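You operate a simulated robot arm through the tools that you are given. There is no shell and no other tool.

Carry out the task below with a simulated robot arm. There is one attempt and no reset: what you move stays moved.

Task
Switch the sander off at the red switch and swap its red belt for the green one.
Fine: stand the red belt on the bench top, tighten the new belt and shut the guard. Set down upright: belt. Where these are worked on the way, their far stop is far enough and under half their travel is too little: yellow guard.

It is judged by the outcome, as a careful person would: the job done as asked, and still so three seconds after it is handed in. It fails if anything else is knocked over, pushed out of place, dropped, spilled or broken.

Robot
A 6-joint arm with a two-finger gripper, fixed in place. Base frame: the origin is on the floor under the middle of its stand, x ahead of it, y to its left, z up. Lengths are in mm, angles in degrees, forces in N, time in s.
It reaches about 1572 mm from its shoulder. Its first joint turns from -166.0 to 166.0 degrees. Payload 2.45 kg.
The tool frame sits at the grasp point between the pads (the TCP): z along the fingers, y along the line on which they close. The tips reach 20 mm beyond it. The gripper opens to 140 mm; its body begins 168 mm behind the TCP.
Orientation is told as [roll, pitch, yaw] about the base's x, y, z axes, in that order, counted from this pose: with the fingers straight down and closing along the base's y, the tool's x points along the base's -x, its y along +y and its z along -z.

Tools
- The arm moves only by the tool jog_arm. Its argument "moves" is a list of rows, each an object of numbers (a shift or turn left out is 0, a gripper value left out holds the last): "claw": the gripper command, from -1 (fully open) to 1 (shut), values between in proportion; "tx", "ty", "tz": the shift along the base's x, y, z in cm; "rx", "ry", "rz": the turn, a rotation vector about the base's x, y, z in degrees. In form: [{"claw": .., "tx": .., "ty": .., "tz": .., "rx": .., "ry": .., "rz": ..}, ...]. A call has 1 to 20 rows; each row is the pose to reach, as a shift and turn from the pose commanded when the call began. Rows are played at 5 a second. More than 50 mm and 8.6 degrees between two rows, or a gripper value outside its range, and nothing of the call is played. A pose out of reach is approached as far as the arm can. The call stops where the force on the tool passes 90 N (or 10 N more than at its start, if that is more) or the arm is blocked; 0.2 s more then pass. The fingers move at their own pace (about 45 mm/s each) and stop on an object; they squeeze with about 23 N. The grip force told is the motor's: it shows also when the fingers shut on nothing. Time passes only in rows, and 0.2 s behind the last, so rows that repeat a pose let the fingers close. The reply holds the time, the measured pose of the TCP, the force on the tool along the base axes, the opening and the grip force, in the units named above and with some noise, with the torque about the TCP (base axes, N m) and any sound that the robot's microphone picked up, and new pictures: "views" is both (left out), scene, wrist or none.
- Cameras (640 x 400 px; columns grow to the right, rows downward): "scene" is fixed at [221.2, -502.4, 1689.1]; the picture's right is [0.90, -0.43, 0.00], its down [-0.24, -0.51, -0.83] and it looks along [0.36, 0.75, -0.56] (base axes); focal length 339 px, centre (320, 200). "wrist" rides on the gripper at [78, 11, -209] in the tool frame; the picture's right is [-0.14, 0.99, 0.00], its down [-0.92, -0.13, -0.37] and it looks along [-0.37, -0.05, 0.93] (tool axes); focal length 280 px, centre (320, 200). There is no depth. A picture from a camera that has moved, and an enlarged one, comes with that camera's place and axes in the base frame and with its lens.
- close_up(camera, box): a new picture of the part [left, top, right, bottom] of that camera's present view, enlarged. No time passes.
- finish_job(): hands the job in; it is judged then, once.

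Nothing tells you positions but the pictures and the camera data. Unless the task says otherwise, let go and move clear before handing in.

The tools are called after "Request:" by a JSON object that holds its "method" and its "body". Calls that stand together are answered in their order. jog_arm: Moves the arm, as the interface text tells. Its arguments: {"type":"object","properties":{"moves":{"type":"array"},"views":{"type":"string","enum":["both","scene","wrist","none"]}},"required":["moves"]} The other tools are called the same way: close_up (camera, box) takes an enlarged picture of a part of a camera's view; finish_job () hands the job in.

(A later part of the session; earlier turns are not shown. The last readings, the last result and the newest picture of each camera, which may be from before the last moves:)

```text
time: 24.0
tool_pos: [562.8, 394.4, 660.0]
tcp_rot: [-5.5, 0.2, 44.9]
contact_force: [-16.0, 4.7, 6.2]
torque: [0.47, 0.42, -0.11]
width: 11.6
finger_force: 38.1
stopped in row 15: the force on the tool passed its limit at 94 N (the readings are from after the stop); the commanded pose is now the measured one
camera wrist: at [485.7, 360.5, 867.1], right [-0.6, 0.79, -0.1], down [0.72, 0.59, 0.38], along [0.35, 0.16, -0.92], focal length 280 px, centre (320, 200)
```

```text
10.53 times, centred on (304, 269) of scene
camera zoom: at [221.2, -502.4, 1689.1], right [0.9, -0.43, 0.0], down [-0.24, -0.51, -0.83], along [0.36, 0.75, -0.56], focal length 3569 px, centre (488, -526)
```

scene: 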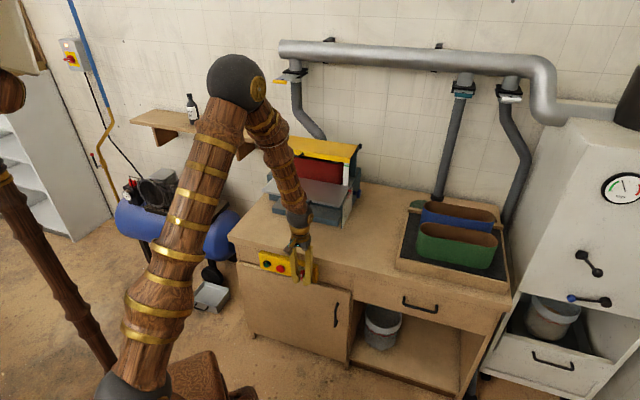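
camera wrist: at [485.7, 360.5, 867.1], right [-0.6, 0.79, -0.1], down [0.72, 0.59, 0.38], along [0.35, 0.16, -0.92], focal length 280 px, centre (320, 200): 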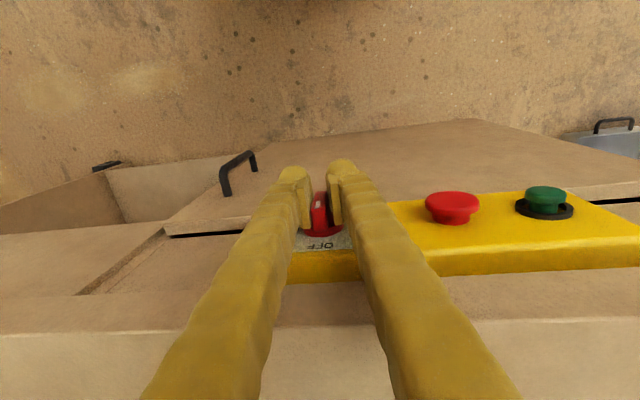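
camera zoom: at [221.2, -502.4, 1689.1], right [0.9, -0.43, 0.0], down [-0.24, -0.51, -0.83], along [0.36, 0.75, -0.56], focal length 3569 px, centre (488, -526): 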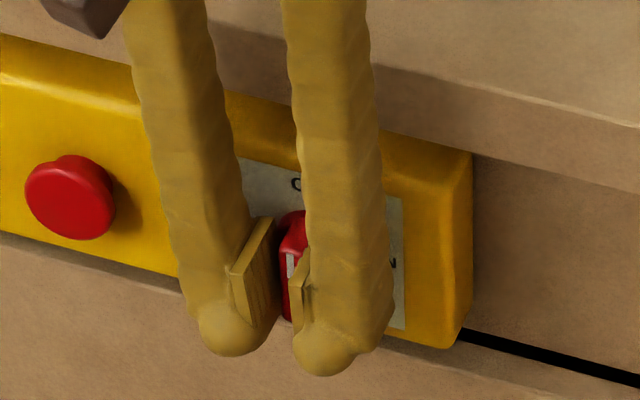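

The handle is now flush between the pads and against its stop. I'll release it, lift clear and level the tool.

Request:
{"method": "jog_arm", "body": {"moves": [{"claw": 0.3}, {"claw": 0.3}, {"claw": 0.3}, {"tz": 2}, {"tz": 5}, {"tz": 9, "rx": 2, "ry": 2}, {"tz": 13, "rx": 3.9, "ry": 3.9}, {"tz": 17, "rx": 3.9, "ry": 3.9}, {"tz": 21, "rx": 3.9, "ry": 3.9}, {"tz": 25, "rx": 3.9, "ry": 3.9}, {"tz": 25, "rx": 3.9, "ry": 3.9}], "views": "wrist"}}

Request:
{"method": "close_up", "body": {"camera": "scene", "box": [280, 250, 328, 288]}}

```text
time: 26.4
tool_pos: [563.7, 392.6, 908.0]
tcp_rot: [0.0, 0.2, 45.0]
contact_force: [-0.4, -0.4, -0.6]
torque: [0.0, -0.02, -0.01]
width: 48.9
finger_force: 0.0
camera wrist: at [501.4, 345.7, 1116.1], right [-0.6, 0.8, 0.0], down [0.74, 0.56, 0.37], along [0.29, 0.22, -0.93], focal length 280 px, centre (320, 200)
```

wrist: 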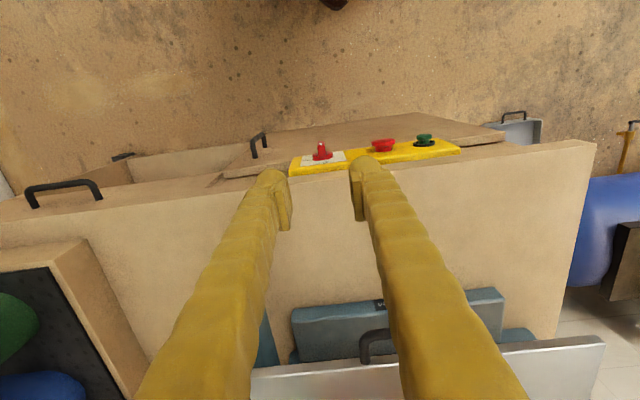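

```text
10.53 times, centred on (304, 269) of scene
camera zoom: at [221.2, -502.4, 1689.1], right [0.9, -0.43, 0.0], down [-0.24, -0.51, -0.83], along [0.36, 0.75, -0.56], focal length 3569 px, centre (488, -526)
```

zoom: 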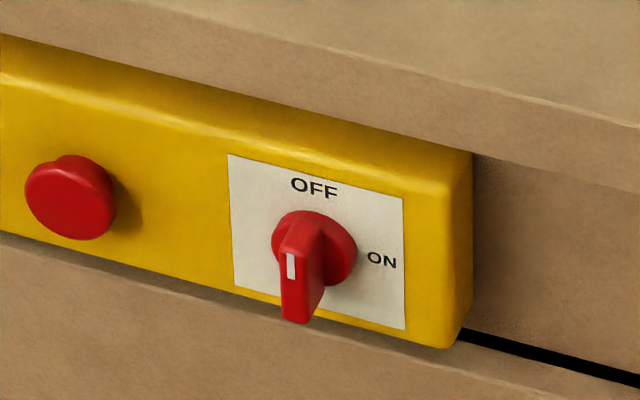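

The switch is properly OFF. Next is the guard. I'll use the closed fingers, held horizontally, to lift it from under its handle, starting by moving up and across.

Request:
{"method": "jog_arm", "body": {"moves": [{"tx": -0.5, "ty": 1.5, "tz": 4, "claw": 1}, {"tx": -1.2, "ty": 4, "tz": 8}, {"tx": -2, "ty": 7, "tz": 12}, {"tx": -2.8, "ty": 10, "tz": 15.5}, {"tx": -3.7, "ty": 13, "tz": 18.5}, {"tx": -4.5, "ty": 15.5, "tz": 20.5}, {"tx": -5.2, "ty": 17.1, "tz": 22.2}, {"tx": -5.2, "ty": 17.1, "tz": 22.2}], "views": "none"}}

Request:
{"method": "jog_arm", "body": {"moves": [{"rx": 4.2, "ry": -4.2, "tx": 0.5, "ty": 0.5}, {"rx": 8.5, "ry": -8.5, "tx": 1, "ty": 1}, {"rx": 12.7, "ry": -12.7, "tx": 1.5, "ty": 1.5}, {"rx": 17, "ry": -17, "tx": 2, "ty": 2}, {"rx": 21.2, "ry": -21.2, "tx": 2.5, "ty": 2.5}, {"rx": 25.5, "ry": -25.5, "tx": 3, "ty": 3}, {"rx": 29.7, "ry": -29.7, "tx": 3.5, "ty": 3.5}, {"rx": 29.7, "ry": -29.7, "tx": 3.5, "ty": 3.5}], "views": "both"}}

```text
refused: row 3 steps farther than a row can; nothing moved
```

```text
time: 28.4
tool_pos: [558.2, 436.8, 893.9]
tcp_rot: [-2.8, -37.4, 59.8]
contact_force: [0.6, 1.2, 0.7]
torque: [-0.02, 0.0, 0.06]
width: 49.2
finger_force: 0.1
out of reach, approached as far as the arm can: row 6, 7
stopped in row 8: the arm was blocked; the commanded pose is now the measured one
camera wrist: at [445.5, 284.0, 1011.4], right [-0.79, 0.62, 0.04], down [0.35, 0.38, 0.86], along [0.51, 0.69, -0.51], focal length 280 px, centre (320, 200)
```

scene: 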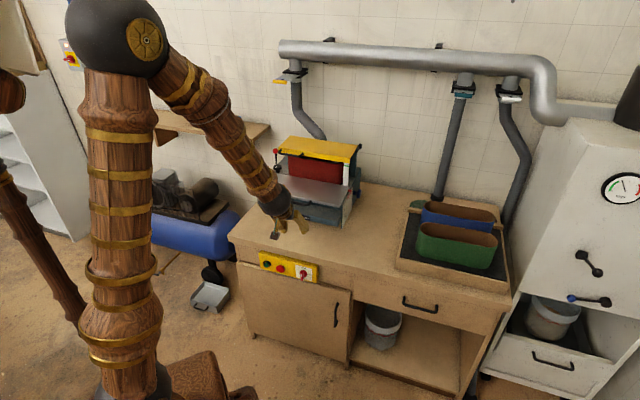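
wrist: 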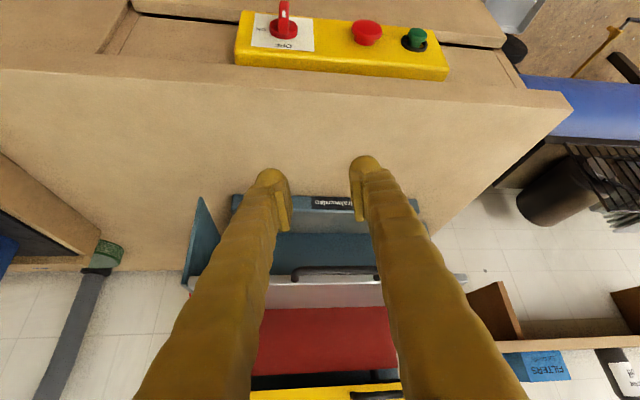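

The first call was refused because a step was too large, so the tilt ran in the wrong place, but nothing was touched. I'll send dependent moves one at a time from now on. I'll move up in front of the guard and correct the orientation.

Request:
{"method": "jog_arm", "body": {"moves": [{"tx": 0.34, "ty": 2.82, "tz": 2.94, "rx": -0.6, "ry": 0.9, "rz": -1.9, "claw": 1}, {"tx": 0.68, "ty": 5.64, "tz": 5.89, "rx": -1.3, "ry": 1.8, "rz": -3.8}, {"tx": 1.02, "ty": 8.46, "tz": 8.83, "rx": -1.9, "ry": 2.7, "rz": -5.7}, {"tx": 1.36, "ty": 11.28, "tz": 11.78, "rx": -2.5, "ry": 3.7, "rz": -7.5}, {"tx": 1.7, "ty": 14.1, "tz": 14.72, "rx": -3.1, "ry": 4.6, "rz": -9.4}, {"tx": 2.03, "ty": 16.92, "tz": 17.66, "rx": -3.8, "ry": 5.5, "rz": -11.3}, {"tx": 2.37, "ty": 19.75, "tz": 20.61, "rx": -4.4, "ry": 6.4, "rz": -13.2}, {"tx": 2.37, "ty": 19.75, "tz": 20.61, "rx": -4.4, "ry": 6.4, "rz": -13.2}]}}

```text
time: 30.2
tool_pos: [581.8, 632.6, 1096.4]
tcp_rot: [-0.1, -30.0, 45.0]
contact_force: [0.5, -0.7, 0.0]
torque: [0.03, 0.02, 0.0]
width: 0.0
finger_force: 22.9
camera wrist: at [452.0, 518.8, 1238.2], right [-0.62, 0.78, 0.07], down [0.52, 0.34, 0.78], along [0.59, 0.52, -0.62], focal length 280 px, centre (320, 200)
```

scene: 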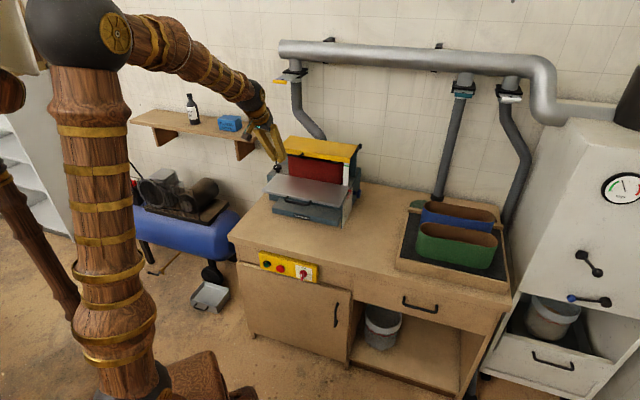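
wrist: 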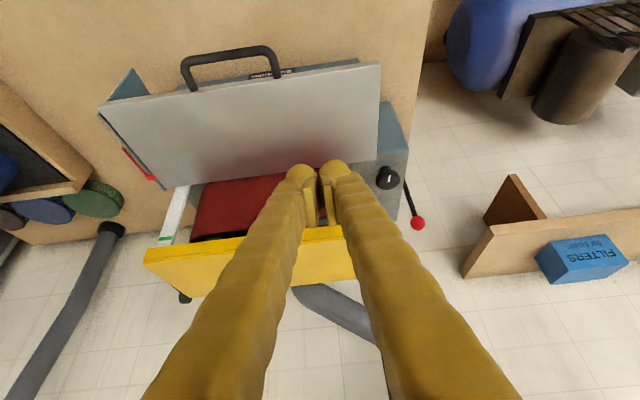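

The tool is aligned and in front of the guard. I'll tilt it to horizontal while lowering below the level of the guard handle, staying short of the handle for now.

Request:
{"method": "jog_arm", "body": {"moves": [{"tx": 0.63, "ty": 0.63, "tz": -1.01, "rx": 5.3, "ry": -5.3}, {"tx": 1.26, "ty": 1.26, "tz": -2.02, "rx": 10.6, "ry": -10.6}, {"tx": 1.89, "ty": 1.89, "tz": -3.03, "rx": 15.9, "ry": -15.9}, {"tx": 2.52, "ty": 2.52, "tz": -4.05, "rx": 21.2, "ry": -21.2}, {"tx": 3.15, "ty": 3.15, "tz": -5.06, "rx": 26.5, "ry": -26.5}, {"tx": 3.78, "ty": 3.78, "tz": -6.08, "rx": 31.8, "ry": -31.8}, {"tx": 4.41, "ty": 4.41, "tz": -7.1, "rx": 37.1, "ry": -37.1}, {"tx": 5.04, "ty": 5.04, "tz": -8.1, "rx": 42.4, "ry": -42.4}, {"tx": 5.04, "ty": 5.04, "tz": -8.1, "rx": 42.4, "ry": -42.4}]}}

Request:
{"method": "close_up", "body": {"camera": "scene", "box": [230, 120, 390, 220]}}

```text
time: 32.2
tool_pos: [630.5, 683.6, 1019.6]
tcp_rot: [-96.0, -90.0, 141.1]
contact_force: [0.1, -0.4, 0.1]
torque: [0.01, 0.01, 0.0]
width: 0.1
finger_force: 23.2
out of reach, approached as far as the arm can: row 3, 4
camera wrist: at [475.6, 543.5, 940.7], right [-0.7, 0.7, 0.14], down [-0.17, -0.35, 0.92], along [0.69, 0.62, 0.37], focal length 280 px, centre (320, 200)
```

scene: 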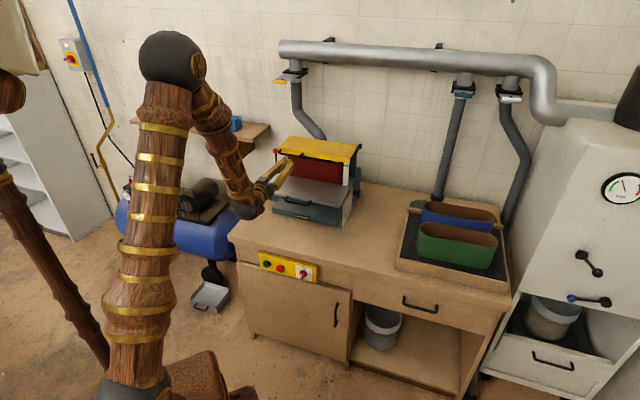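
wrist: 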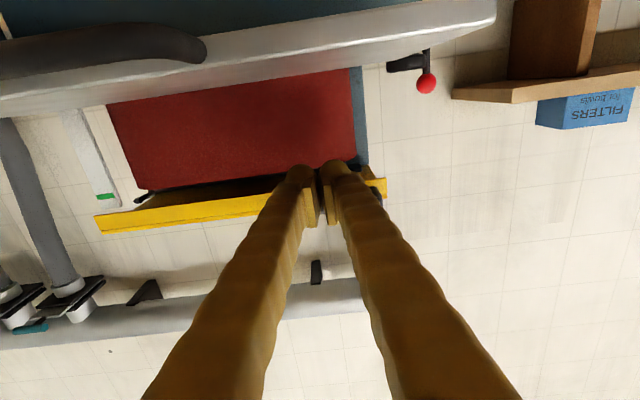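

```text
4.00 times, centred on (310, 170) of scene
camera zoom: at [221.2, -502.4, 1689.1], right [0.9, -0.43, 0.0], down [-0.24, -0.51, -0.83], along [0.36, 0.75, -0.56], focal length 1356 px, centre (360, 320)
```

zoom: 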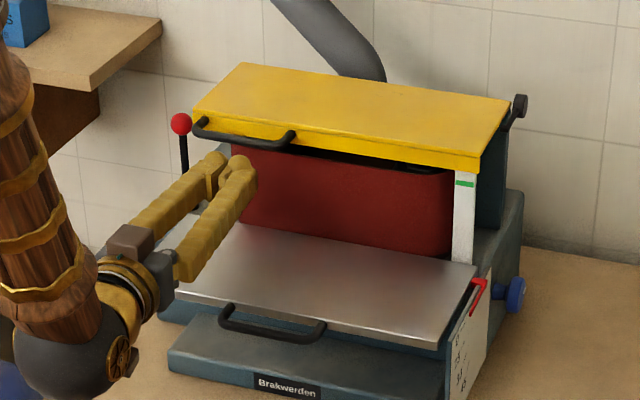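

The fingers are horizontal, just in front of and slightly below the handle bar. I'll lower a bit, slide forward under the bar, and then check.

Request:
{"method": "jog_arm", "body": {"moves": [{"tz": -0.8}, {"tx": 0.8, "ty": 0.8, "tz": -0.8}, {"tx": 1.6, "ty": 1.6, "tz": -0.8}, {"tx": 2.2, "ty": 2.2, "tz": -0.8}, {"tx": 2.6, "ty": 2.6, "tz": -0.8}, {"tx": 2.6, "ty": 2.6, "tz": -0.8}], "views": "wrist"}}

Request:
{"method": "close_up", "body": {"camera": "scene", "box": [262, 125, 342, 175]}}

Request:
{"method": "close_up", "body": {"camera": "wrist", "box": [80, 60, 400, 260]}}

```text
time: 33.6
tool_pos: [657.9, 710.1, 1011.2]
tcp_rot: [-34.0, -89.9, 79.2]
contact_force: [0.1, -0.4, 0.8]
torque: [0.03, -0.03, 0.0]
width: 0.0
finger_force: 22.7
camera wrist: at [502.2, 570.1, 933.6], right [-0.7, 0.7, 0.14], down [-0.17, -0.35, 0.92], along [0.69, 0.62, 0.36], focal length 280 px, centre (320, 200)
```

wrist: 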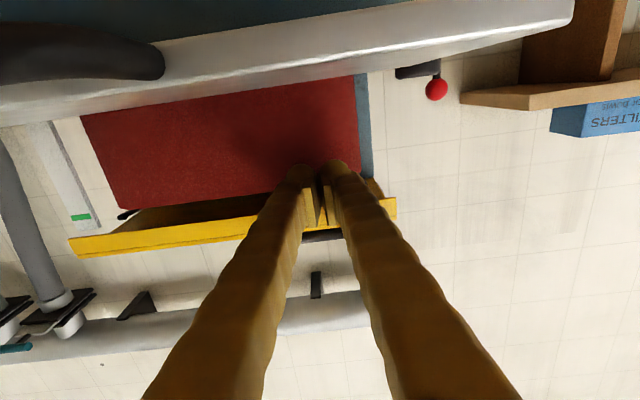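

```text
8.00 times, centred on (302, 150) of scene
camera zoom: at [221.2, -502.4, 1689.1], right [0.9, -0.43, 0.0], down [-0.24, -0.51, -0.83], along [0.36, 0.75, -0.56], focal length 2712 px, centre (464, 600)
```

zoom: 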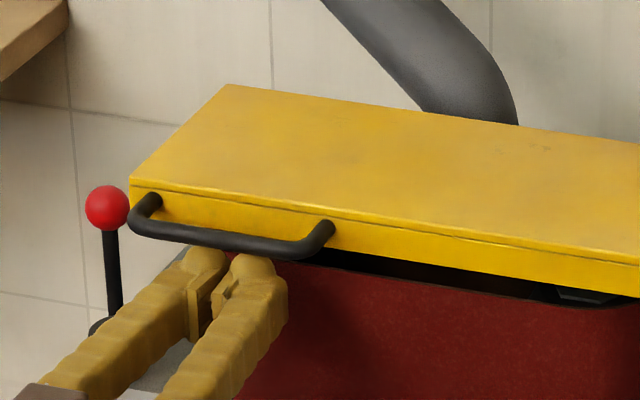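

```text
2.00 times, centred on (240, 160) of wrist
camera zoom: at [502.2, 570.1, 933.6], right [-0.7, 0.7, 0.14], down [-0.17, -0.35, 0.92], along [0.69, 0.62, 0.36], focal length 561 px, centre (480, 280)
```

zoom: 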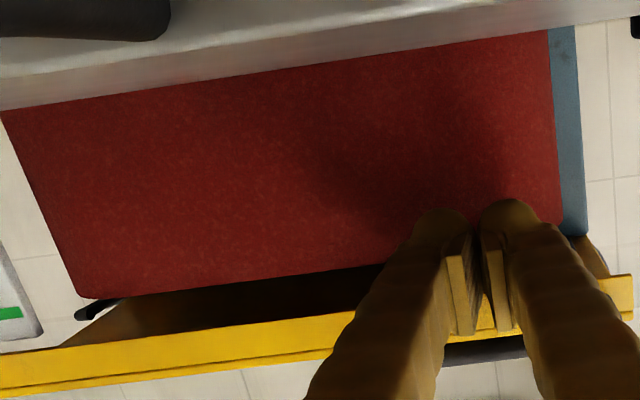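

The closed fingertips are under the handle and the guard lip, just clear of the belt. I'll lift along the guard's arc, assuming a hinge at the back, and check halfway.

Request:
{"method": "jog_arm", "body": {"moves": [{"tx": 0.04, "ty": 0.04, "tz": 1.1}, {"tx": 0.1, "ty": 0.1, "tz": 2.3}, {"tx": 0.18, "ty": 0.18, "tz": 3.5}, {"tx": 0.25, "ty": 0.25, "tz": 4.7}, {"tx": 0.4, "ty": 0.4, "tz": 5.9}, {"tx": 0.68, "ty": 0.68, "tz": 7.1}, {"tx": 0.9, "ty": 0.9, "tz": 8.3}, {"tx": 1.3, "ty": 1.3, "tz": 9.4}, {"tx": 1.67, "ty": 1.67, "tz": 10.5}, {"tx": 2.1, "ty": 2.1, "tz": 11.5}, {"tx": 2.1, "ty": 2.1, "tz": 11.5}]}}

Request:
{"method": "close_up", "body": {"camera": "scene", "box": [230, 90, 390, 190]}}

```text
time: 36.0
tool_pos: [679.2, 730.5, 1125.7]
tcp_rot: [-29.3, -89.8, 74.2]
contact_force: [1.2, -0.6, -0.4]
torque: [-0.01, 0.01, -0.01]
width: 0.0
finger_force: 29.7
camera wrist: at [523.1, 590.4, 1047.4], right [-0.7, 0.7, 0.14], down [-0.17, -0.35, 0.92], along [0.69, 0.62, 0.36], focal length 280 px, centre (320, 200)
```

scene: 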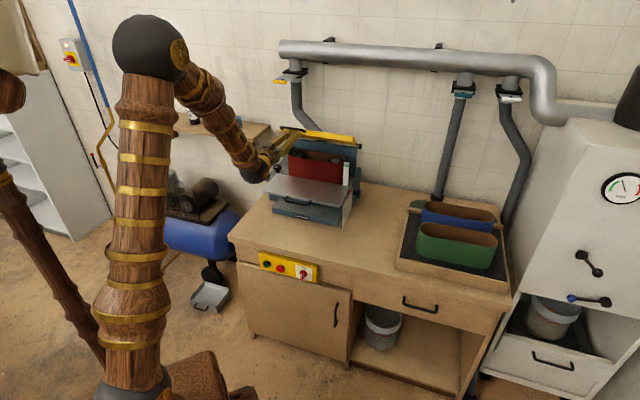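
wrist: 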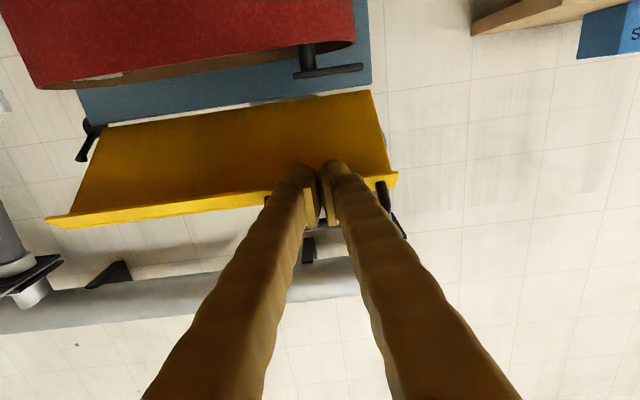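

```text
4.00 times, centred on (310, 140) of scene
camera zoom: at [221.2, -502.4, 1689.1], right [0.9, -0.43, 0.0], down [-0.24, -0.51, -0.83], along [0.36, 0.75, -0.56], focal length 1356 px, centre (360, 440)
```

zoom: 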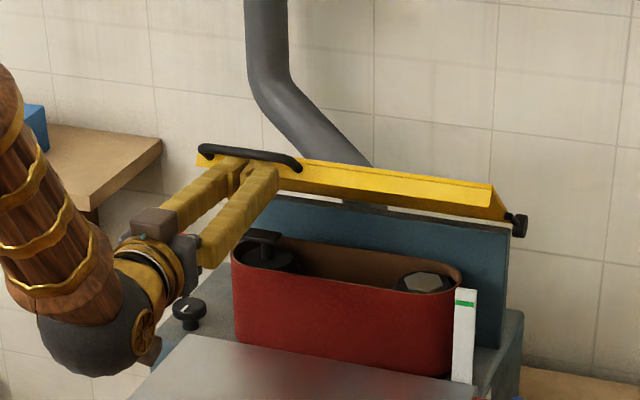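

The guard is opening and I can see the red belt on two drums. I'll continue the lift along the arc and then push back past vertical.

Request:
{"method": "jog_arm", "body": {"moves": [{"tx": 0.57, "ty": 0.57, "tz": 0.9}, {"tx": 1.13, "ty": 1.13, "tz": 1.8}, {"tx": 1.7, "ty": 1.7, "tz": 2.6}, {"tx": 2.4, "ty": 2.4, "tz": 3.4}, {"tx": 3.11, "ty": 3.11, "tz": 4.0}, {"tx": 3.89, "ty": 3.89, "tz": 4.6}, {"tx": 4.74, "ty": 4.74, "tz": 5.0}, {"tx": 5.59, "ty": 5.59, "tz": 5.3}, {"tx": 6.43, "ty": 6.43, "tz": 5.4}, {"tx": 7.28, "ty": 7.28, "tz": 5.2}, {"tx": 7.28, "ty": 7.28, "tz": 5.2}]}}

Request:
{"method": "close_up", "body": {"camera": "scene", "box": [230, 90, 390, 190]}}

```text
time: 38.4
tool_pos: [753.6, 803.1, 1177.8]
tcp_rot: [-42.1, -89.8, 87.1]
contact_force: [-0.5, -1.2, -0.1]
torque: [0.01, -0.02, -0.02]
width: 0.0
finger_force: 29.3
camera wrist: at [597.5, 662.3, 1099.9], right [-0.7, 0.7, 0.14], down [-0.17, -0.35, 0.92], along [0.69, 0.62, 0.36], focal length 280 px, centre (320, 200)
```

scene: 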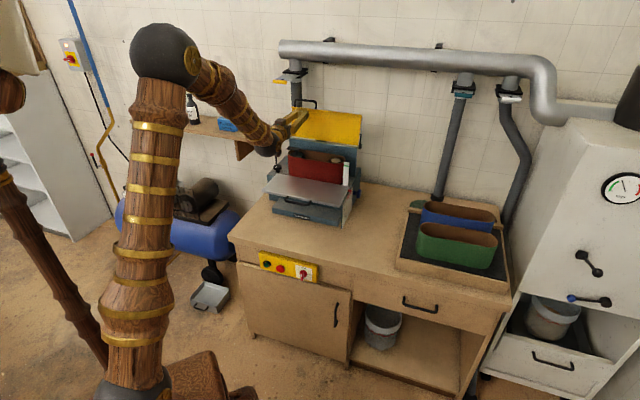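
wrist: 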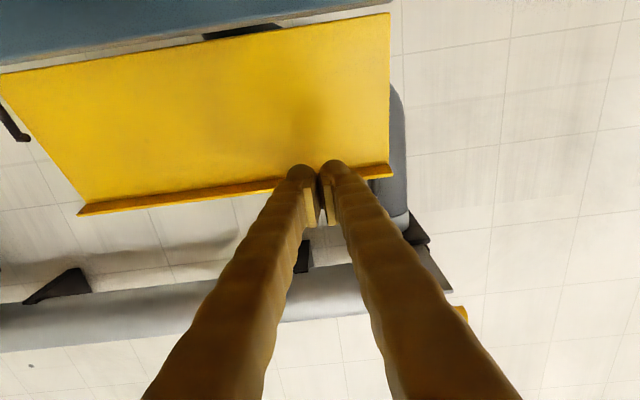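

```text
4.00 times, centred on (310, 140) of scene
camera zoom: at [221.2, -502.4, 1689.1], right [0.9, -0.43, 0.0], down [-0.24, -0.51, -0.83], along [0.36, 0.75, -0.56], focal length 1356 px, centre (360, 440)
```

zoom: 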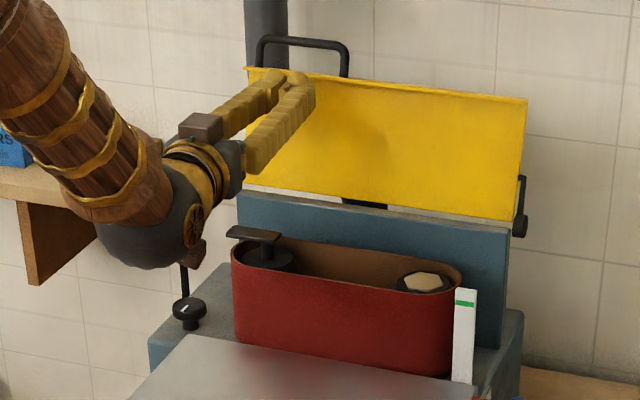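

The guard is near vertical. I'll push further back gently until it settles at its far stop.

Request:
{"method": "jog_arm", "body": {"moves": [{"tx": 0.5, "ty": 0.5, "tz": -0.3}, {"tx": 1.0, "ty": 1.0, "tz": -0.6}, {"tx": 1.5, "ty": 1.5, "tz": -1.0}, {"tx": 2.0, "ty": 2.0, "tz": -1.4}, {"tx": 2.4, "ty": 2.4, "tz": -1.8}, {"tx": 2.8, "ty": 2.8, "tz": -2.2}, {"tx": 3.2, "ty": 3.2, "tz": -2.6}, {"tx": 3.2, "ty": 3.2, "tz": -2.6}]}}

Request:
{"method": "close_up", "body": {"camera": "scene", "box": [230, 90, 390, 190]}}

```text
time: 39.8
tool_pos: [778.5, 830.1, 1156.7]
tcp_rot: [-172.1, -89.8, -142.8]
contact_force: [-39.9, -39.8, 8.6]
torque: [-0.47, 0.36, -0.05]
width: 5.7
finger_force: 29.4
stopped in row 7: the force on the tool passed its limit at 119 N (the readings are from after the stop); the commanded pose is now the measured one
camera wrist: at [623.2, 690.3, 1078.4], right [-0.7, 0.7, 0.14], down [-0.17, -0.35, 0.92], along [0.69, 0.62, 0.37], focal length 280 px, centre (320, 200)
```

scene: 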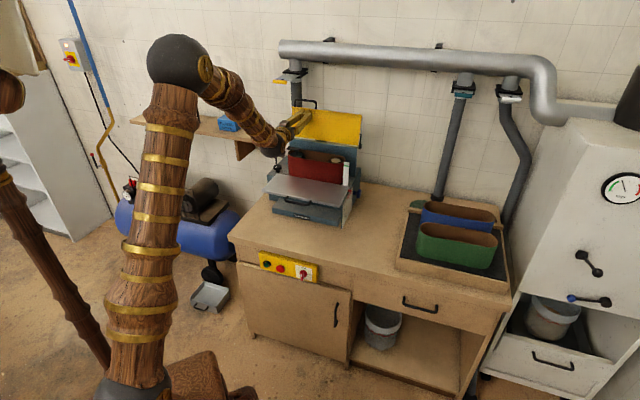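
wrist: 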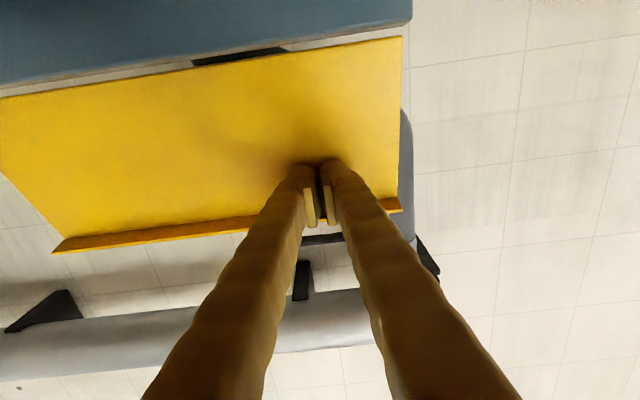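

```text
4.00 times, centred on (310, 140) of scene
camera zoom: at [221.2, -502.4, 1689.1], right [0.9, -0.43, 0.0], down [-0.24, -0.51, -0.83], along [0.36, 0.75, -0.56], focal length 1356 px, centre (360, 440)
```

zoom: 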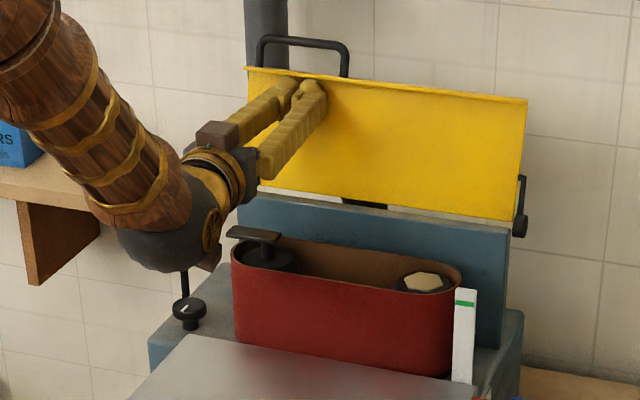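

The guard is at its far stop. I'll back away and check that it stays open.

Request:
{"method": "jog_arm", "body": {"moves": [{"tx": -0.5, "ty": -0.5}, {"tx": -1.5, "ty": -1.5}, {"tx": -3, "ty": -3}, {"tx": -5, "ty": -5, "tz": 0.5}, {"tx": -7.5, "ty": -7.5, "tz": 1}, {"tx": -10, "ty": -10, "tz": 1.5}, {"tx": -12.5, "ty": -12.5, "tz": 2}, {"tx": -15, "ty": -15, "tz": 2.5}, {"tx": -15, "ty": -15, "tz": 2.5}]}}

Request:
{"method": "close_up", "body": {"camera": "scene", "box": [250, 80, 370, 190]}}

Request:
{"method": "close_up", "body": {"camera": "scene", "box": [284, 140, 354, 190]}}

```text
time: 41.8
tool_pos: [631.0, 682.0, 1178.4]
tcp_rot: [-150.7, -89.8, -164.2]
contact_force: [-0.6, -0.9, -0.4]
torque: [0.0, -0.01, -0.02]
width: 0.0
finger_force: 29.7
camera wrist: at [475.2, 542.0, 1100.1], right [-0.7, 0.7, 0.14], down [-0.17, -0.35, 0.92], along [0.69, 0.62, 0.37], focal length 280 px, centre (320, 200)
```

scene: 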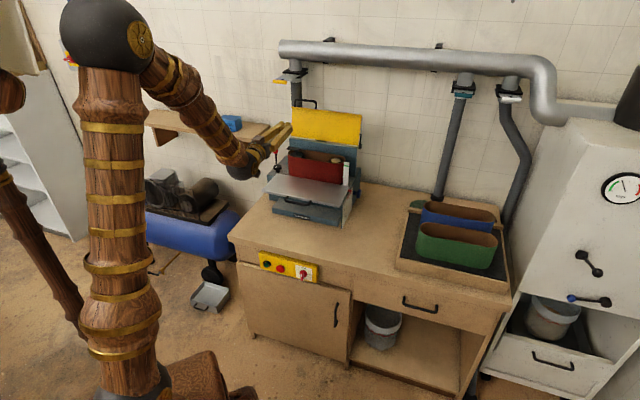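
wrist: 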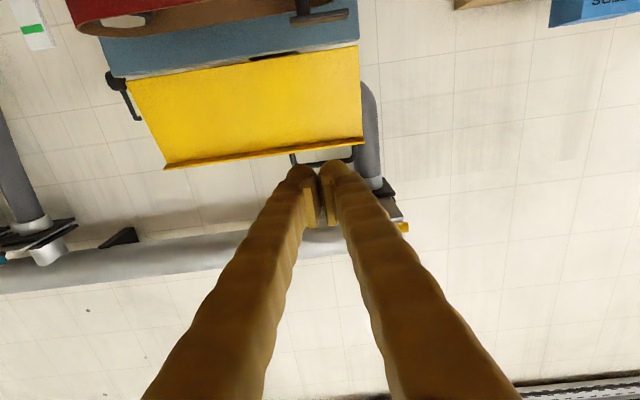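

```text
3.64 times, centred on (310, 135) of scene
camera zoom: at [221.2, -502.4, 1689.1], right [0.9, -0.43, 0.0], down [-0.24, -0.51, -0.83], along [0.36, 0.75, -0.56], focal length 1233 px, centre (356, 436)
```

zoom: 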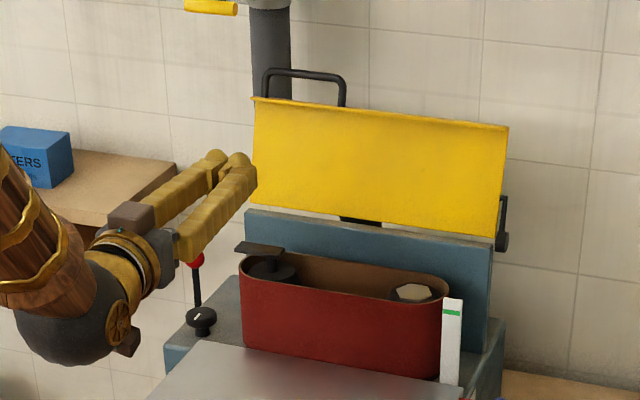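

```text
8.00 times, centred on (319, 165) of scene
camera zoom: at [221.2, -502.4, 1689.1], right [0.9, -0.43, 0.0], down [-0.24, -0.51, -0.83], along [0.36, 0.75, -0.56], focal length 2712 px, centre (328, 480)
```

zoom: 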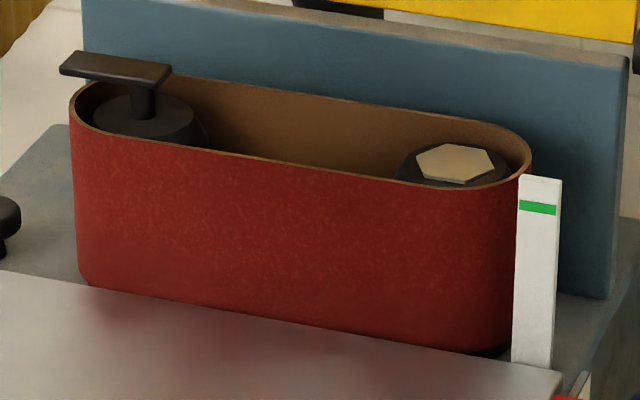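

The guard holds open. The left drum has a swinging bar on top that overhangs the belt's left rim, so I need a better look. I'll raise the tool and return it to pointing down.

Request:
{"method": "jog_arm", "body": {"moves": [{"tx": -0.2, "ty": -0.2, "tz": 0.6, "rx": -5.3, "ry": 5.3}, {"tx": -0.3, "ty": -0.3, "tz": 1.2, "rx": -10.6, "ry": 10.6}, {"tx": -0.5, "ty": -0.5, "tz": 1.8, "rx": -15.9, "ry": 15.9}, {"tx": -0.7, "ty": -0.7, "tz": 2.4, "rx": -21.2, "ry": 21.2}, {"tx": -0.8, "ty": -0.8, "tz": 3.0, "rx": -26.5, "ry": 26.5}, {"tx": -1, "ty": -1, "tz": 3.6, "rx": -31.8, "ry": 31.8}, {"tx": -1.2, "ty": -1.2, "tz": 4.2, "rx": -37.1, "ry": 37.1}, {"tx": -1.3, "ty": -1.3, "tz": 4.8, "rx": -42.4, "ry": 42.4}, {"tx": -1.5, "ty": -1.5, "tz": 5.4, "rx": -47.7, "ry": 47.7}, {"tx": -1.7, "ty": -1.7, "tz": 6.0, "rx": -53, "ry": 53}, {"tx": -1.8, "ty": -1.8, "tz": 6.6, "rx": -58.3, "ry": 58.3}, {"tx": -2, "ty": -2, "tz": 7.2, "rx": -63.6, "ry": 63.6}, {"tx": -2, "ty": -2, "tz": 7.2, "rx": -63.6, "ry": 63.6}]}}

```text
time: 44.6
tool_pos: [610.1, 660.7, 1252.2]
tcp_rot: [0.0, 0.0, 45.0]
contact_force: [-0.2, 0.0, -0.4]
torque: [0.0, 0.01, 0.0]
width: 0.0
finger_force: 29.9
out of reach, approached as far as the arm can: row 4, 5, 6
camera wrist: at [546.8, 613.5, 1461.0], right [-0.6, 0.8, 0.0], down [0.74, 0.56, 0.37], along [0.29, 0.22, -0.93], focal length 280 px, centre (320, 200)
```

scene: 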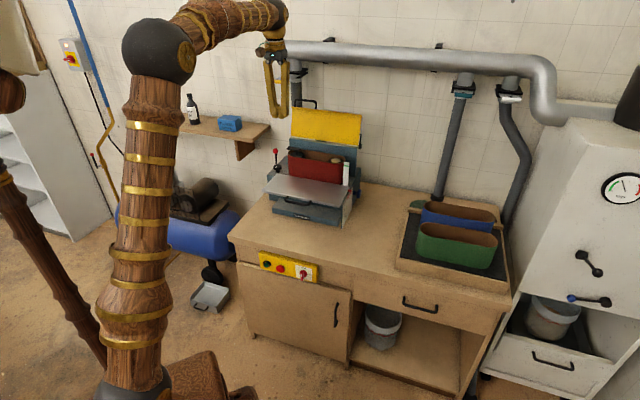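
wrist: 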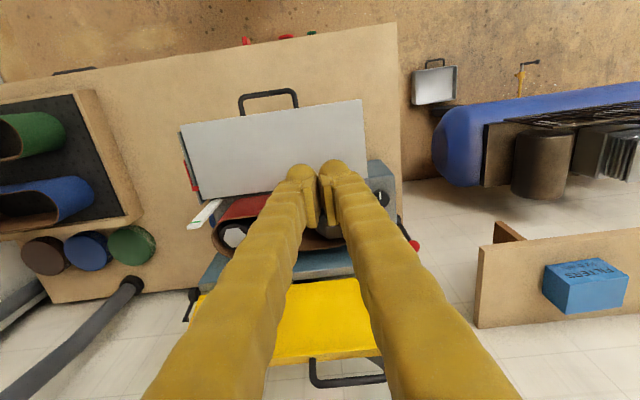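

The fingers block the view of the belt. I'll yaw by -90° and shift so the camera looks straight onto the belt and drums.

Request:
{"method": "jog_arm", "body": {"moves": [{"tx": 1.27, "ty": 0.16, "rz": -7.5}, {"tx": 2.54, "ty": 0.32, "rz": -15}, {"tx": 3.8, "ty": 0.48, "rz": -22.5}, {"tx": 5.1, "ty": 0.63, "rz": -30}, {"tx": 6.3, "ty": 0.8, "rz": -37.5}, {"tx": 7.6, "ty": 0.95, "rz": -45}, {"tx": 8.9, "ty": 1.1, "rz": -52.5}, {"tx": 10.1, "ty": 1.27, "rz": -60}, {"tx": 11.4, "ty": 1.43, "rz": -67.5}, {"tx": 12.7, "ty": 1.6, "rz": -75}, {"tx": 13.9, "ty": 1.75, "rz": -82.5}, {"tx": 15.2, "ty": 1.9, "rz": -90}, {"tx": 15.2, "ty": 1.9, "rz": -90}], "views": "wrist"}}

Request:
{"method": "close_up", "body": {"camera": "wrist", "box": [200, 0, 440, 200]}}

```text
time: 47.4
tool_pos: [763.6, 681.4, 1252.2]
tcp_rot: [0.1, -0.1, -45.0]
contact_force: [0.9, -0.1, 0.5]
torque: [0.01, -0.03, 0.0]
width: 0.0
finger_force: 29.1
camera wrist: at [714.1, 744.4, 1460.9], right [0.8, 0.6, 0.0], down [0.56, -0.74, 0.37], along [0.22, -0.29, -0.93], focal length 280 px, centre (320, 200)
```

wrist: 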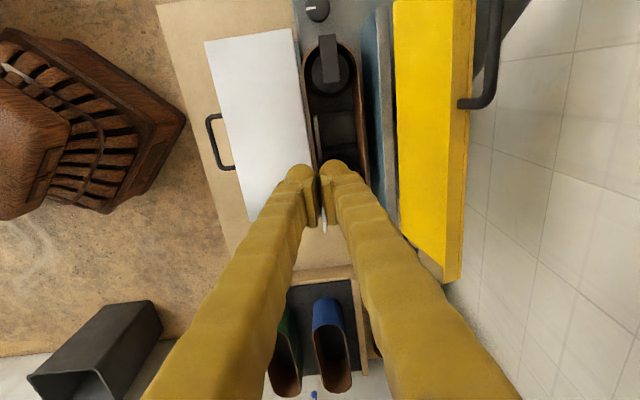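

```text
2.00 times, centred on (320, 100) of wrist
camera zoom: at [714.1, 744.4, 1460.9], right [0.8, 0.6, 0.0], down [0.56, -0.74, 0.37], along [0.22, -0.29, -0.93], focal length 561 px, centre (320, 400)
```

zoom: 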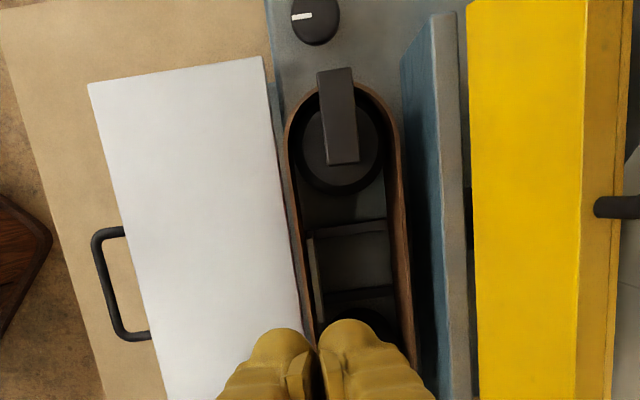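

From above I can see the belt rim spanning about 1012–1084 mm out from the base, the keeper bar overhanging the left rim, and a back plate close behind the belt. I'll shift right to see the rest of the interior.

Request:
{"method": "jog_arm", "body": {"moves": [{"tx": 2, "ty": -2}, {"tx": 4, "ty": -4}, {"tx": 6, "ty": -6}, {"tx": 7.1, "ty": -7.1}, {"tx": 7.1, "ty": -7.1}], "views": "wrist"}}

Request:
{"method": "close_up", "body": {"camera": "wrist", "box": [240, 0, 400, 160]}}

Request:
{"method": "close_up", "body": {"camera": "scene", "box": [284, 135, 324, 165]}}

```text
time: 48.6
tool_pos: [832.8, 608.7, 1251.5]
tcp_rot: [0.0, -0.1, -45.0]
contact_force: [0.8, -0.4, 0.0]
torque: [0.01, 0.03, -0.01]
width: 0.1
finger_force: 29.3
camera wrist: at [784.9, 671.6, 1460.3], right [0.8, 0.6, 0.0], down [0.56, -0.74, 0.37], along [0.22, -0.29, -0.93], focal length 280 px, centre (320, 200)
```

wrist: 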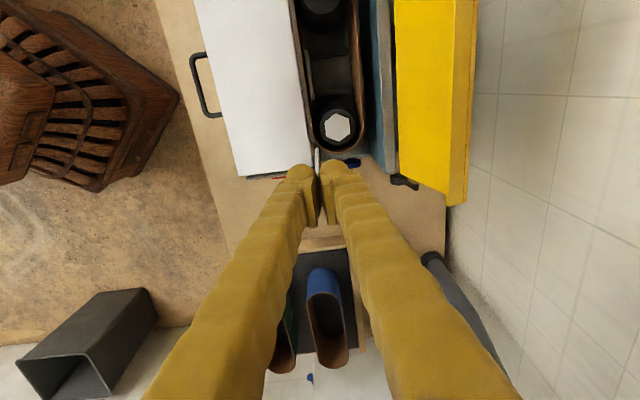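

```text
2.50 times, centred on (320, 80) of wrist
camera zoom: at [784.9, 671.6, 1460.3], right [0.8, 0.6, 0.0], down [0.56, -0.74, 0.37], along [0.22, -0.29, -0.93], focal length 701 px, centre (320, 500)
```

zoom: 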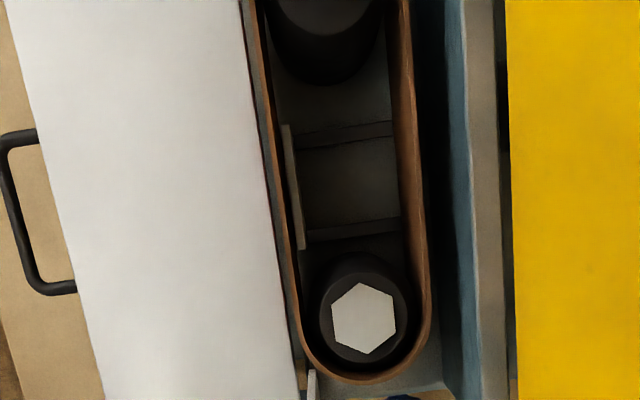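

```text
13.33 times, centred on (304, 150) of scene
camera zoom: at [221.2, -502.4, 1689.1], right [0.9, -0.43, 0.0], down [-0.24, -0.51, -0.83], along [0.36, 0.75, -0.56], focal length 4521 px, centre (533, 867)
```

zoom: 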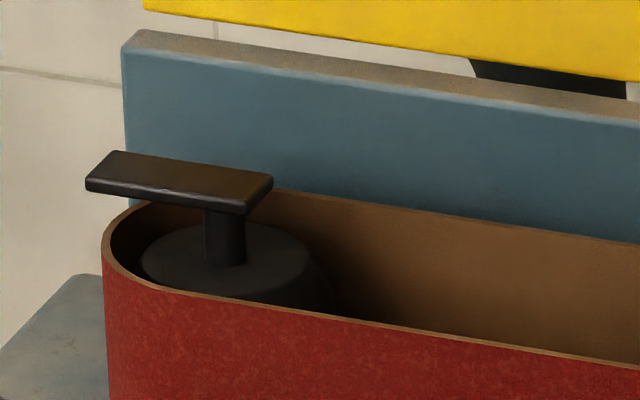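

The belt is about 246 × 72 mm, loose sideways and tensioned lengthwise. Now I'll look at the tension lever on the sander's left side, from the left and above.

Request:
{"method": "jog_arm", "body": {"moves": [{"tx": -2.4, "ty": 2.17}, {"tx": -4.8, "ty": 4.35}, {"tx": -7.2, "ty": 6.5}, {"tx": -9.6, "ty": 8.7}, {"tx": -12, "ty": 10.9}, {"tx": -14.4, "ty": 13.05}, {"tx": -16.8, "ty": 15.2, "tz": -2.85}, {"tx": -19.2, "ty": 17.4, "tz": -5.7}, {"tx": -21.6, "ty": 19.6, "tz": -8.55}, {"tx": -24, "ty": 21.75, "tz": -11.4}, {"tx": -26.4, "ty": 23.9, "tz": -14.25}, {"tx": -28.8, "ty": 26.1, "tz": -17.1}, {"tx": -28.8, "ty": 26.1, "tz": -17.1}], "views": "both"}}

Request:
{"method": "close_up", "body": {"camera": "wrist", "box": [320, 60, 560, 260]}}

```text
time: 51.4
tool_pos: [543.8, 869.4, 1079.3]
tcp_rot: [0.1, -0.1, -45.0]
contact_force: [0.3, 0.5, -0.2]
torque: [-0.03, 0.01, 0.0]
width: 0.0
finger_force: 29.5
camera wrist: at [495.3, 932.6, 1288.5], right [0.8, 0.6, 0.0], down [0.56, -0.74, 0.37], along [0.22, -0.29, -0.93], focal length 280 px, centre (320, 200)
```

scene: 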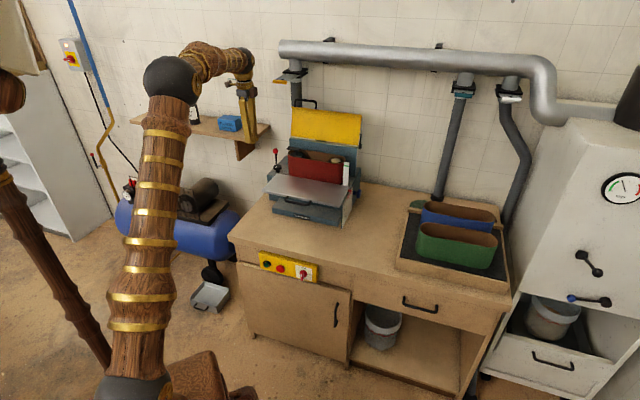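
wrist: 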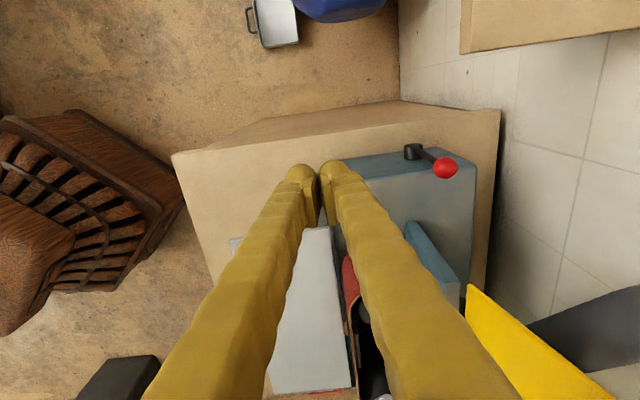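

```text
2.00 times, centred on (440, 160) of wrist
camera zoom: at [495.3, 932.6, 1288.5], right [0.8, 0.6, 0.0], down [0.56, -0.74, 0.37], along [0.22, -0.29, -0.93], focal length 561 px, centre (80, 280)
```

zoom: 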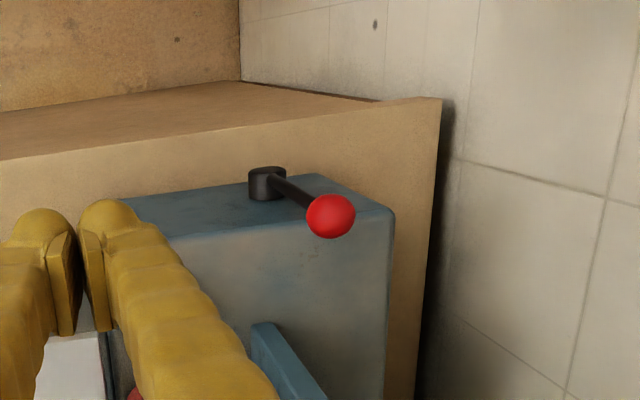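

The lever's hub is near (672, 945, 846) and its red ball near (678, 957, 949), standing nearly upright. I'll reorient and approach the ball from the front, with the fingers closing along the bench direction.

Request:
{"method": "jog_arm", "body": {"moves": [{"tx": 0, "ty": -0.2, "tz": 0.6, "rz": 7.5, "claw": 0}, {"tx": 0, "ty": -0.6, "tz": 1, "rz": 15}, {"tx": 0, "ty": -1.1, "tz": 1.5, "rz": 22.5}, {"tx": -0.1, "ty": -1.7, "tz": 2, "rz": 30}, {"tx": -0.1, "ty": -2.3, "tz": 2.5, "rz": 37.5}, {"tx": -0.2, "ty": -2.9, "tz": 3, "rz": 45}, {"tx": -0.4, "ty": -3.5, "tz": 3.5, "rz": 52.5}, {"tx": -0.6, "ty": -4.1, "tz": 4, "rz": 60}, {"tx": -0.8, "ty": -4.7, "tz": 4, "rz": 67.5}, {"tx": -1, "ty": -5.3, "tz": 4, "rz": 75}, {"tx": -1.1, "ty": -5.6, "tz": 4, "rz": 82.5}, {"tx": -1.2, "ty": -5.8, "tz": 4, "rz": 90}, {"tx": -1.2, "ty": -5.8, "tz": 4, "rz": 90}], "views": "wrist"}}

```text
time: 54.2
tool_pos: [533.2, 814.1, 1123.4]
tcp_rot: [0.1, -0.1, 45.1]
contact_force: [-0.3, -0.2, 0.3]
torque: [-0.01, 0.03, -0.01]
width: 69.7
finger_force: 0.0
camera wrist: at [469.6, 765.2, 1330.4], right [-0.6, 0.8, 0.0], down [0.74, 0.56, 0.37], along [0.29, 0.22, -0.93], focal length 280 px, centre (320, 200)
```

wrist: 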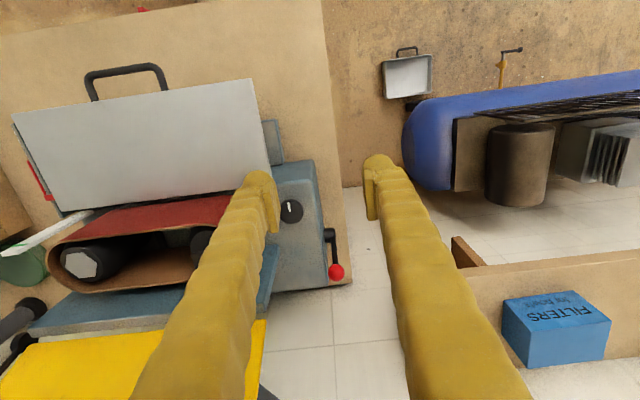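

The fingers straddle the lever laterally. I'll tilt forward 60° and move to a pre-grasp just in front of the ball.

Request:
{"method": "jog_arm", "body": {"moves": [{"tx": 1.3, "ty": 1.3, "tz": -1.73, "rx": 5.3, "ry": -5.3}, {"tx": 2.6, "ty": 2.6, "tz": -3.45, "rx": 10.6, "ry": -10.6}, {"tx": 3.9, "ty": 3.9, "tz": -5.2, "rx": 15.9, "ry": -15.9}, {"tx": 5.2, "ty": 5.2, "tz": -6.9, "rx": 21.2, "ry": -21.2}, {"tx": 6.5, "ty": 6.5, "tz": -8.65, "rx": 26.5, "ry": -26.5}, {"tx": 7.8, "ty": 7.8, "tz": -10.4, "rx": 31.8, "ry": -31.8}, {"tx": 9.1, "ty": 9.1, "tz": -12.1, "rx": 37.1, "ry": -37.1}, {"tx": 10.4, "ty": 10.4, "tz": -13.8, "rx": 42.4, "ry": -42.4}, {"tx": 10.4, "ty": 10.4, "tz": -13.8, "rx": 42.4, "ry": -42.4}], "views": "both"}}

Request:
{"method": "close_up", "body": {"camera": "wrist", "box": [220, 100, 460, 280]}}

Request:
{"method": "close_up", "body": {"camera": "scene", "box": [230, 110, 350, 200]}}

```text
time: 56.0
tool_pos: [612.4, 875.5, 961.6]
tcp_rot: [1.9, -45.7, 37.4]
contact_force: [-3.8, 7.9, 17.2]
torque: [-0.36, -0.35, 0.09]
width: 64.8
finger_force: 0.1
stopped in row 8: the force on the tool passed its limit at 155 N (the readings are from after the stop); the commanded pose is now the measured one
camera wrist: at [448.5, 753.8, 1050.6], right [-0.55, 0.83, 0.12], down [0.39, 0.12, 0.91], along [0.74, 0.55, -0.39], focal length 280 px, centre (320, 200)
```

scene: 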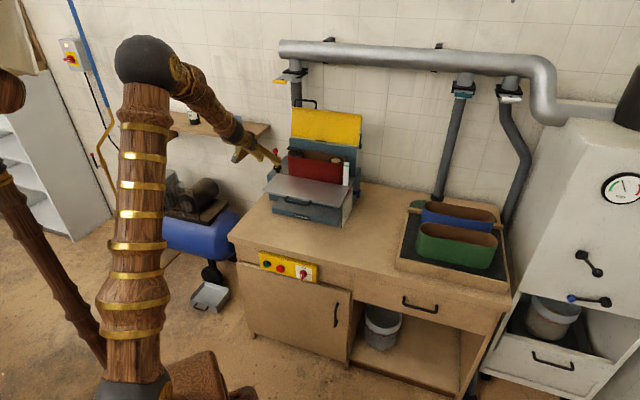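
wrist: 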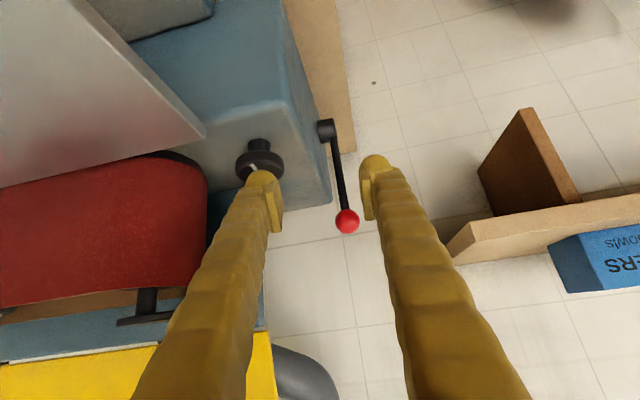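

```text
2.22 times, centred on (340, 190) of wrist
camera zoom: at [448.5, 753.8, 1050.6], right [-0.55, 0.83, 0.12], down [0.39, 0.12, 0.91], along [0.74, 0.55, -0.39], focal length 623 px, centre (276, 222)
```

zoom: 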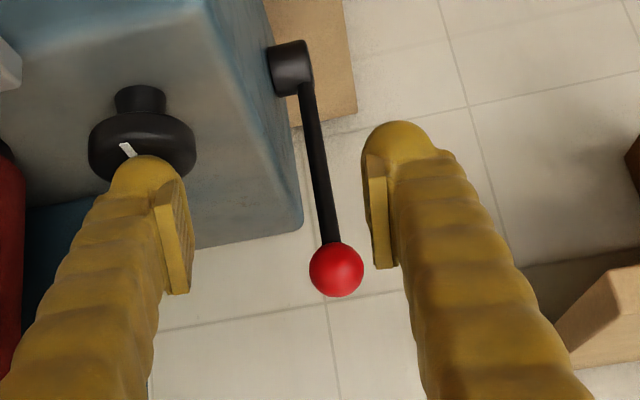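

```text
4.44 times, centred on (290, 155) of scene
camera zoom: at [221.2, -502.4, 1689.1], right [0.9, -0.43, 0.0], down [-0.24, -0.51, -0.83], along [0.36, 0.75, -0.56], focal length 1507 px, centre (453, 400)
```

zoom: 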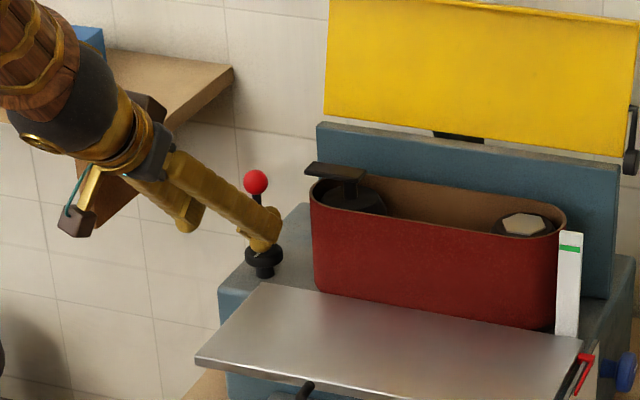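

The right finger pressed on the dial knob, because the arm sagged below the planned path. I'll back straight up and check the dial.

Request:
{"method": "jog_arm", "body": {"moves": [{"tz": 1}, {"tz": 3}, {"tz": 6}, {"tz": 8}, {"tz": 8}], "views": "wrist"}}

Request:
{"method": "close_up", "body": {"camera": "scene", "box": [264, 140, 304, 175]}}

Request:
{"method": "close_up", "body": {"camera": "wrist", "box": [200, 60, 400, 260]}}

```text
time: 57.2
tool_pos: [613.3, 875.4, 1036.1]
tcp_rot: [2.0, -45.7, 37.3]
contact_force: [-0.7, 0.2, -0.4]
torque: [0.05, -0.01, 0.0]
width: 70.0
finger_force: 0.1
camera wrist: at [448.5, 754.2, 1127.8], right [-0.54, 0.83, 0.12], down [0.39, 0.12, 0.91], along [0.74, 0.54, -0.39], focal length 280 px, centre (320, 200)
```

wrist: 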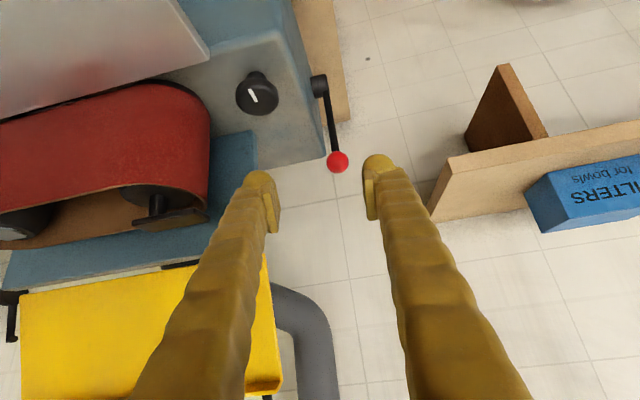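

```text
11.43 times, centred on (284, 158) of scene
camera zoom: at [221.2, -502.4, 1689.1], right [0.9, -0.43, 0.0], down [-0.24, -0.51, -0.83], along [0.36, 0.75, -0.56], focal length 3875 px, centre (731, 686)
```

zoom: 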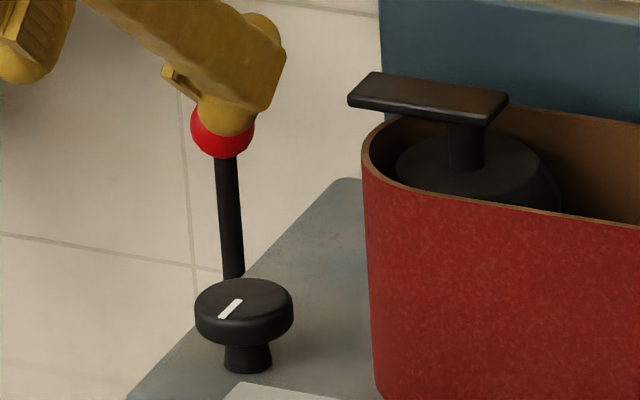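

```text
2.00 times, centred on (300, 160) of wrist
camera zoom: at [448.5, 754.2, 1127.8], right [-0.54, 0.83, 0.12], down [0.39, 0.12, 0.91], along [0.74, 0.54, -0.39], focal length 561 px, centre (360, 280)
```

zoom: 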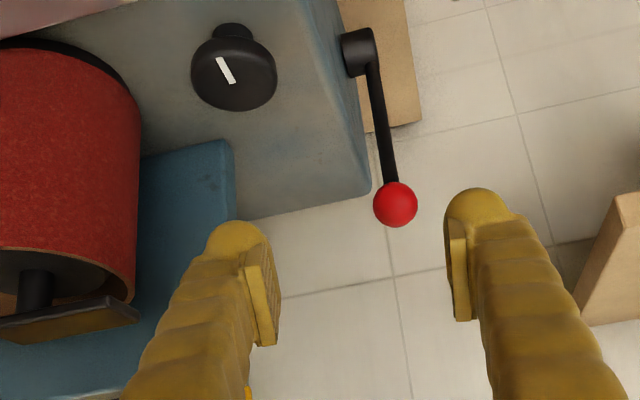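

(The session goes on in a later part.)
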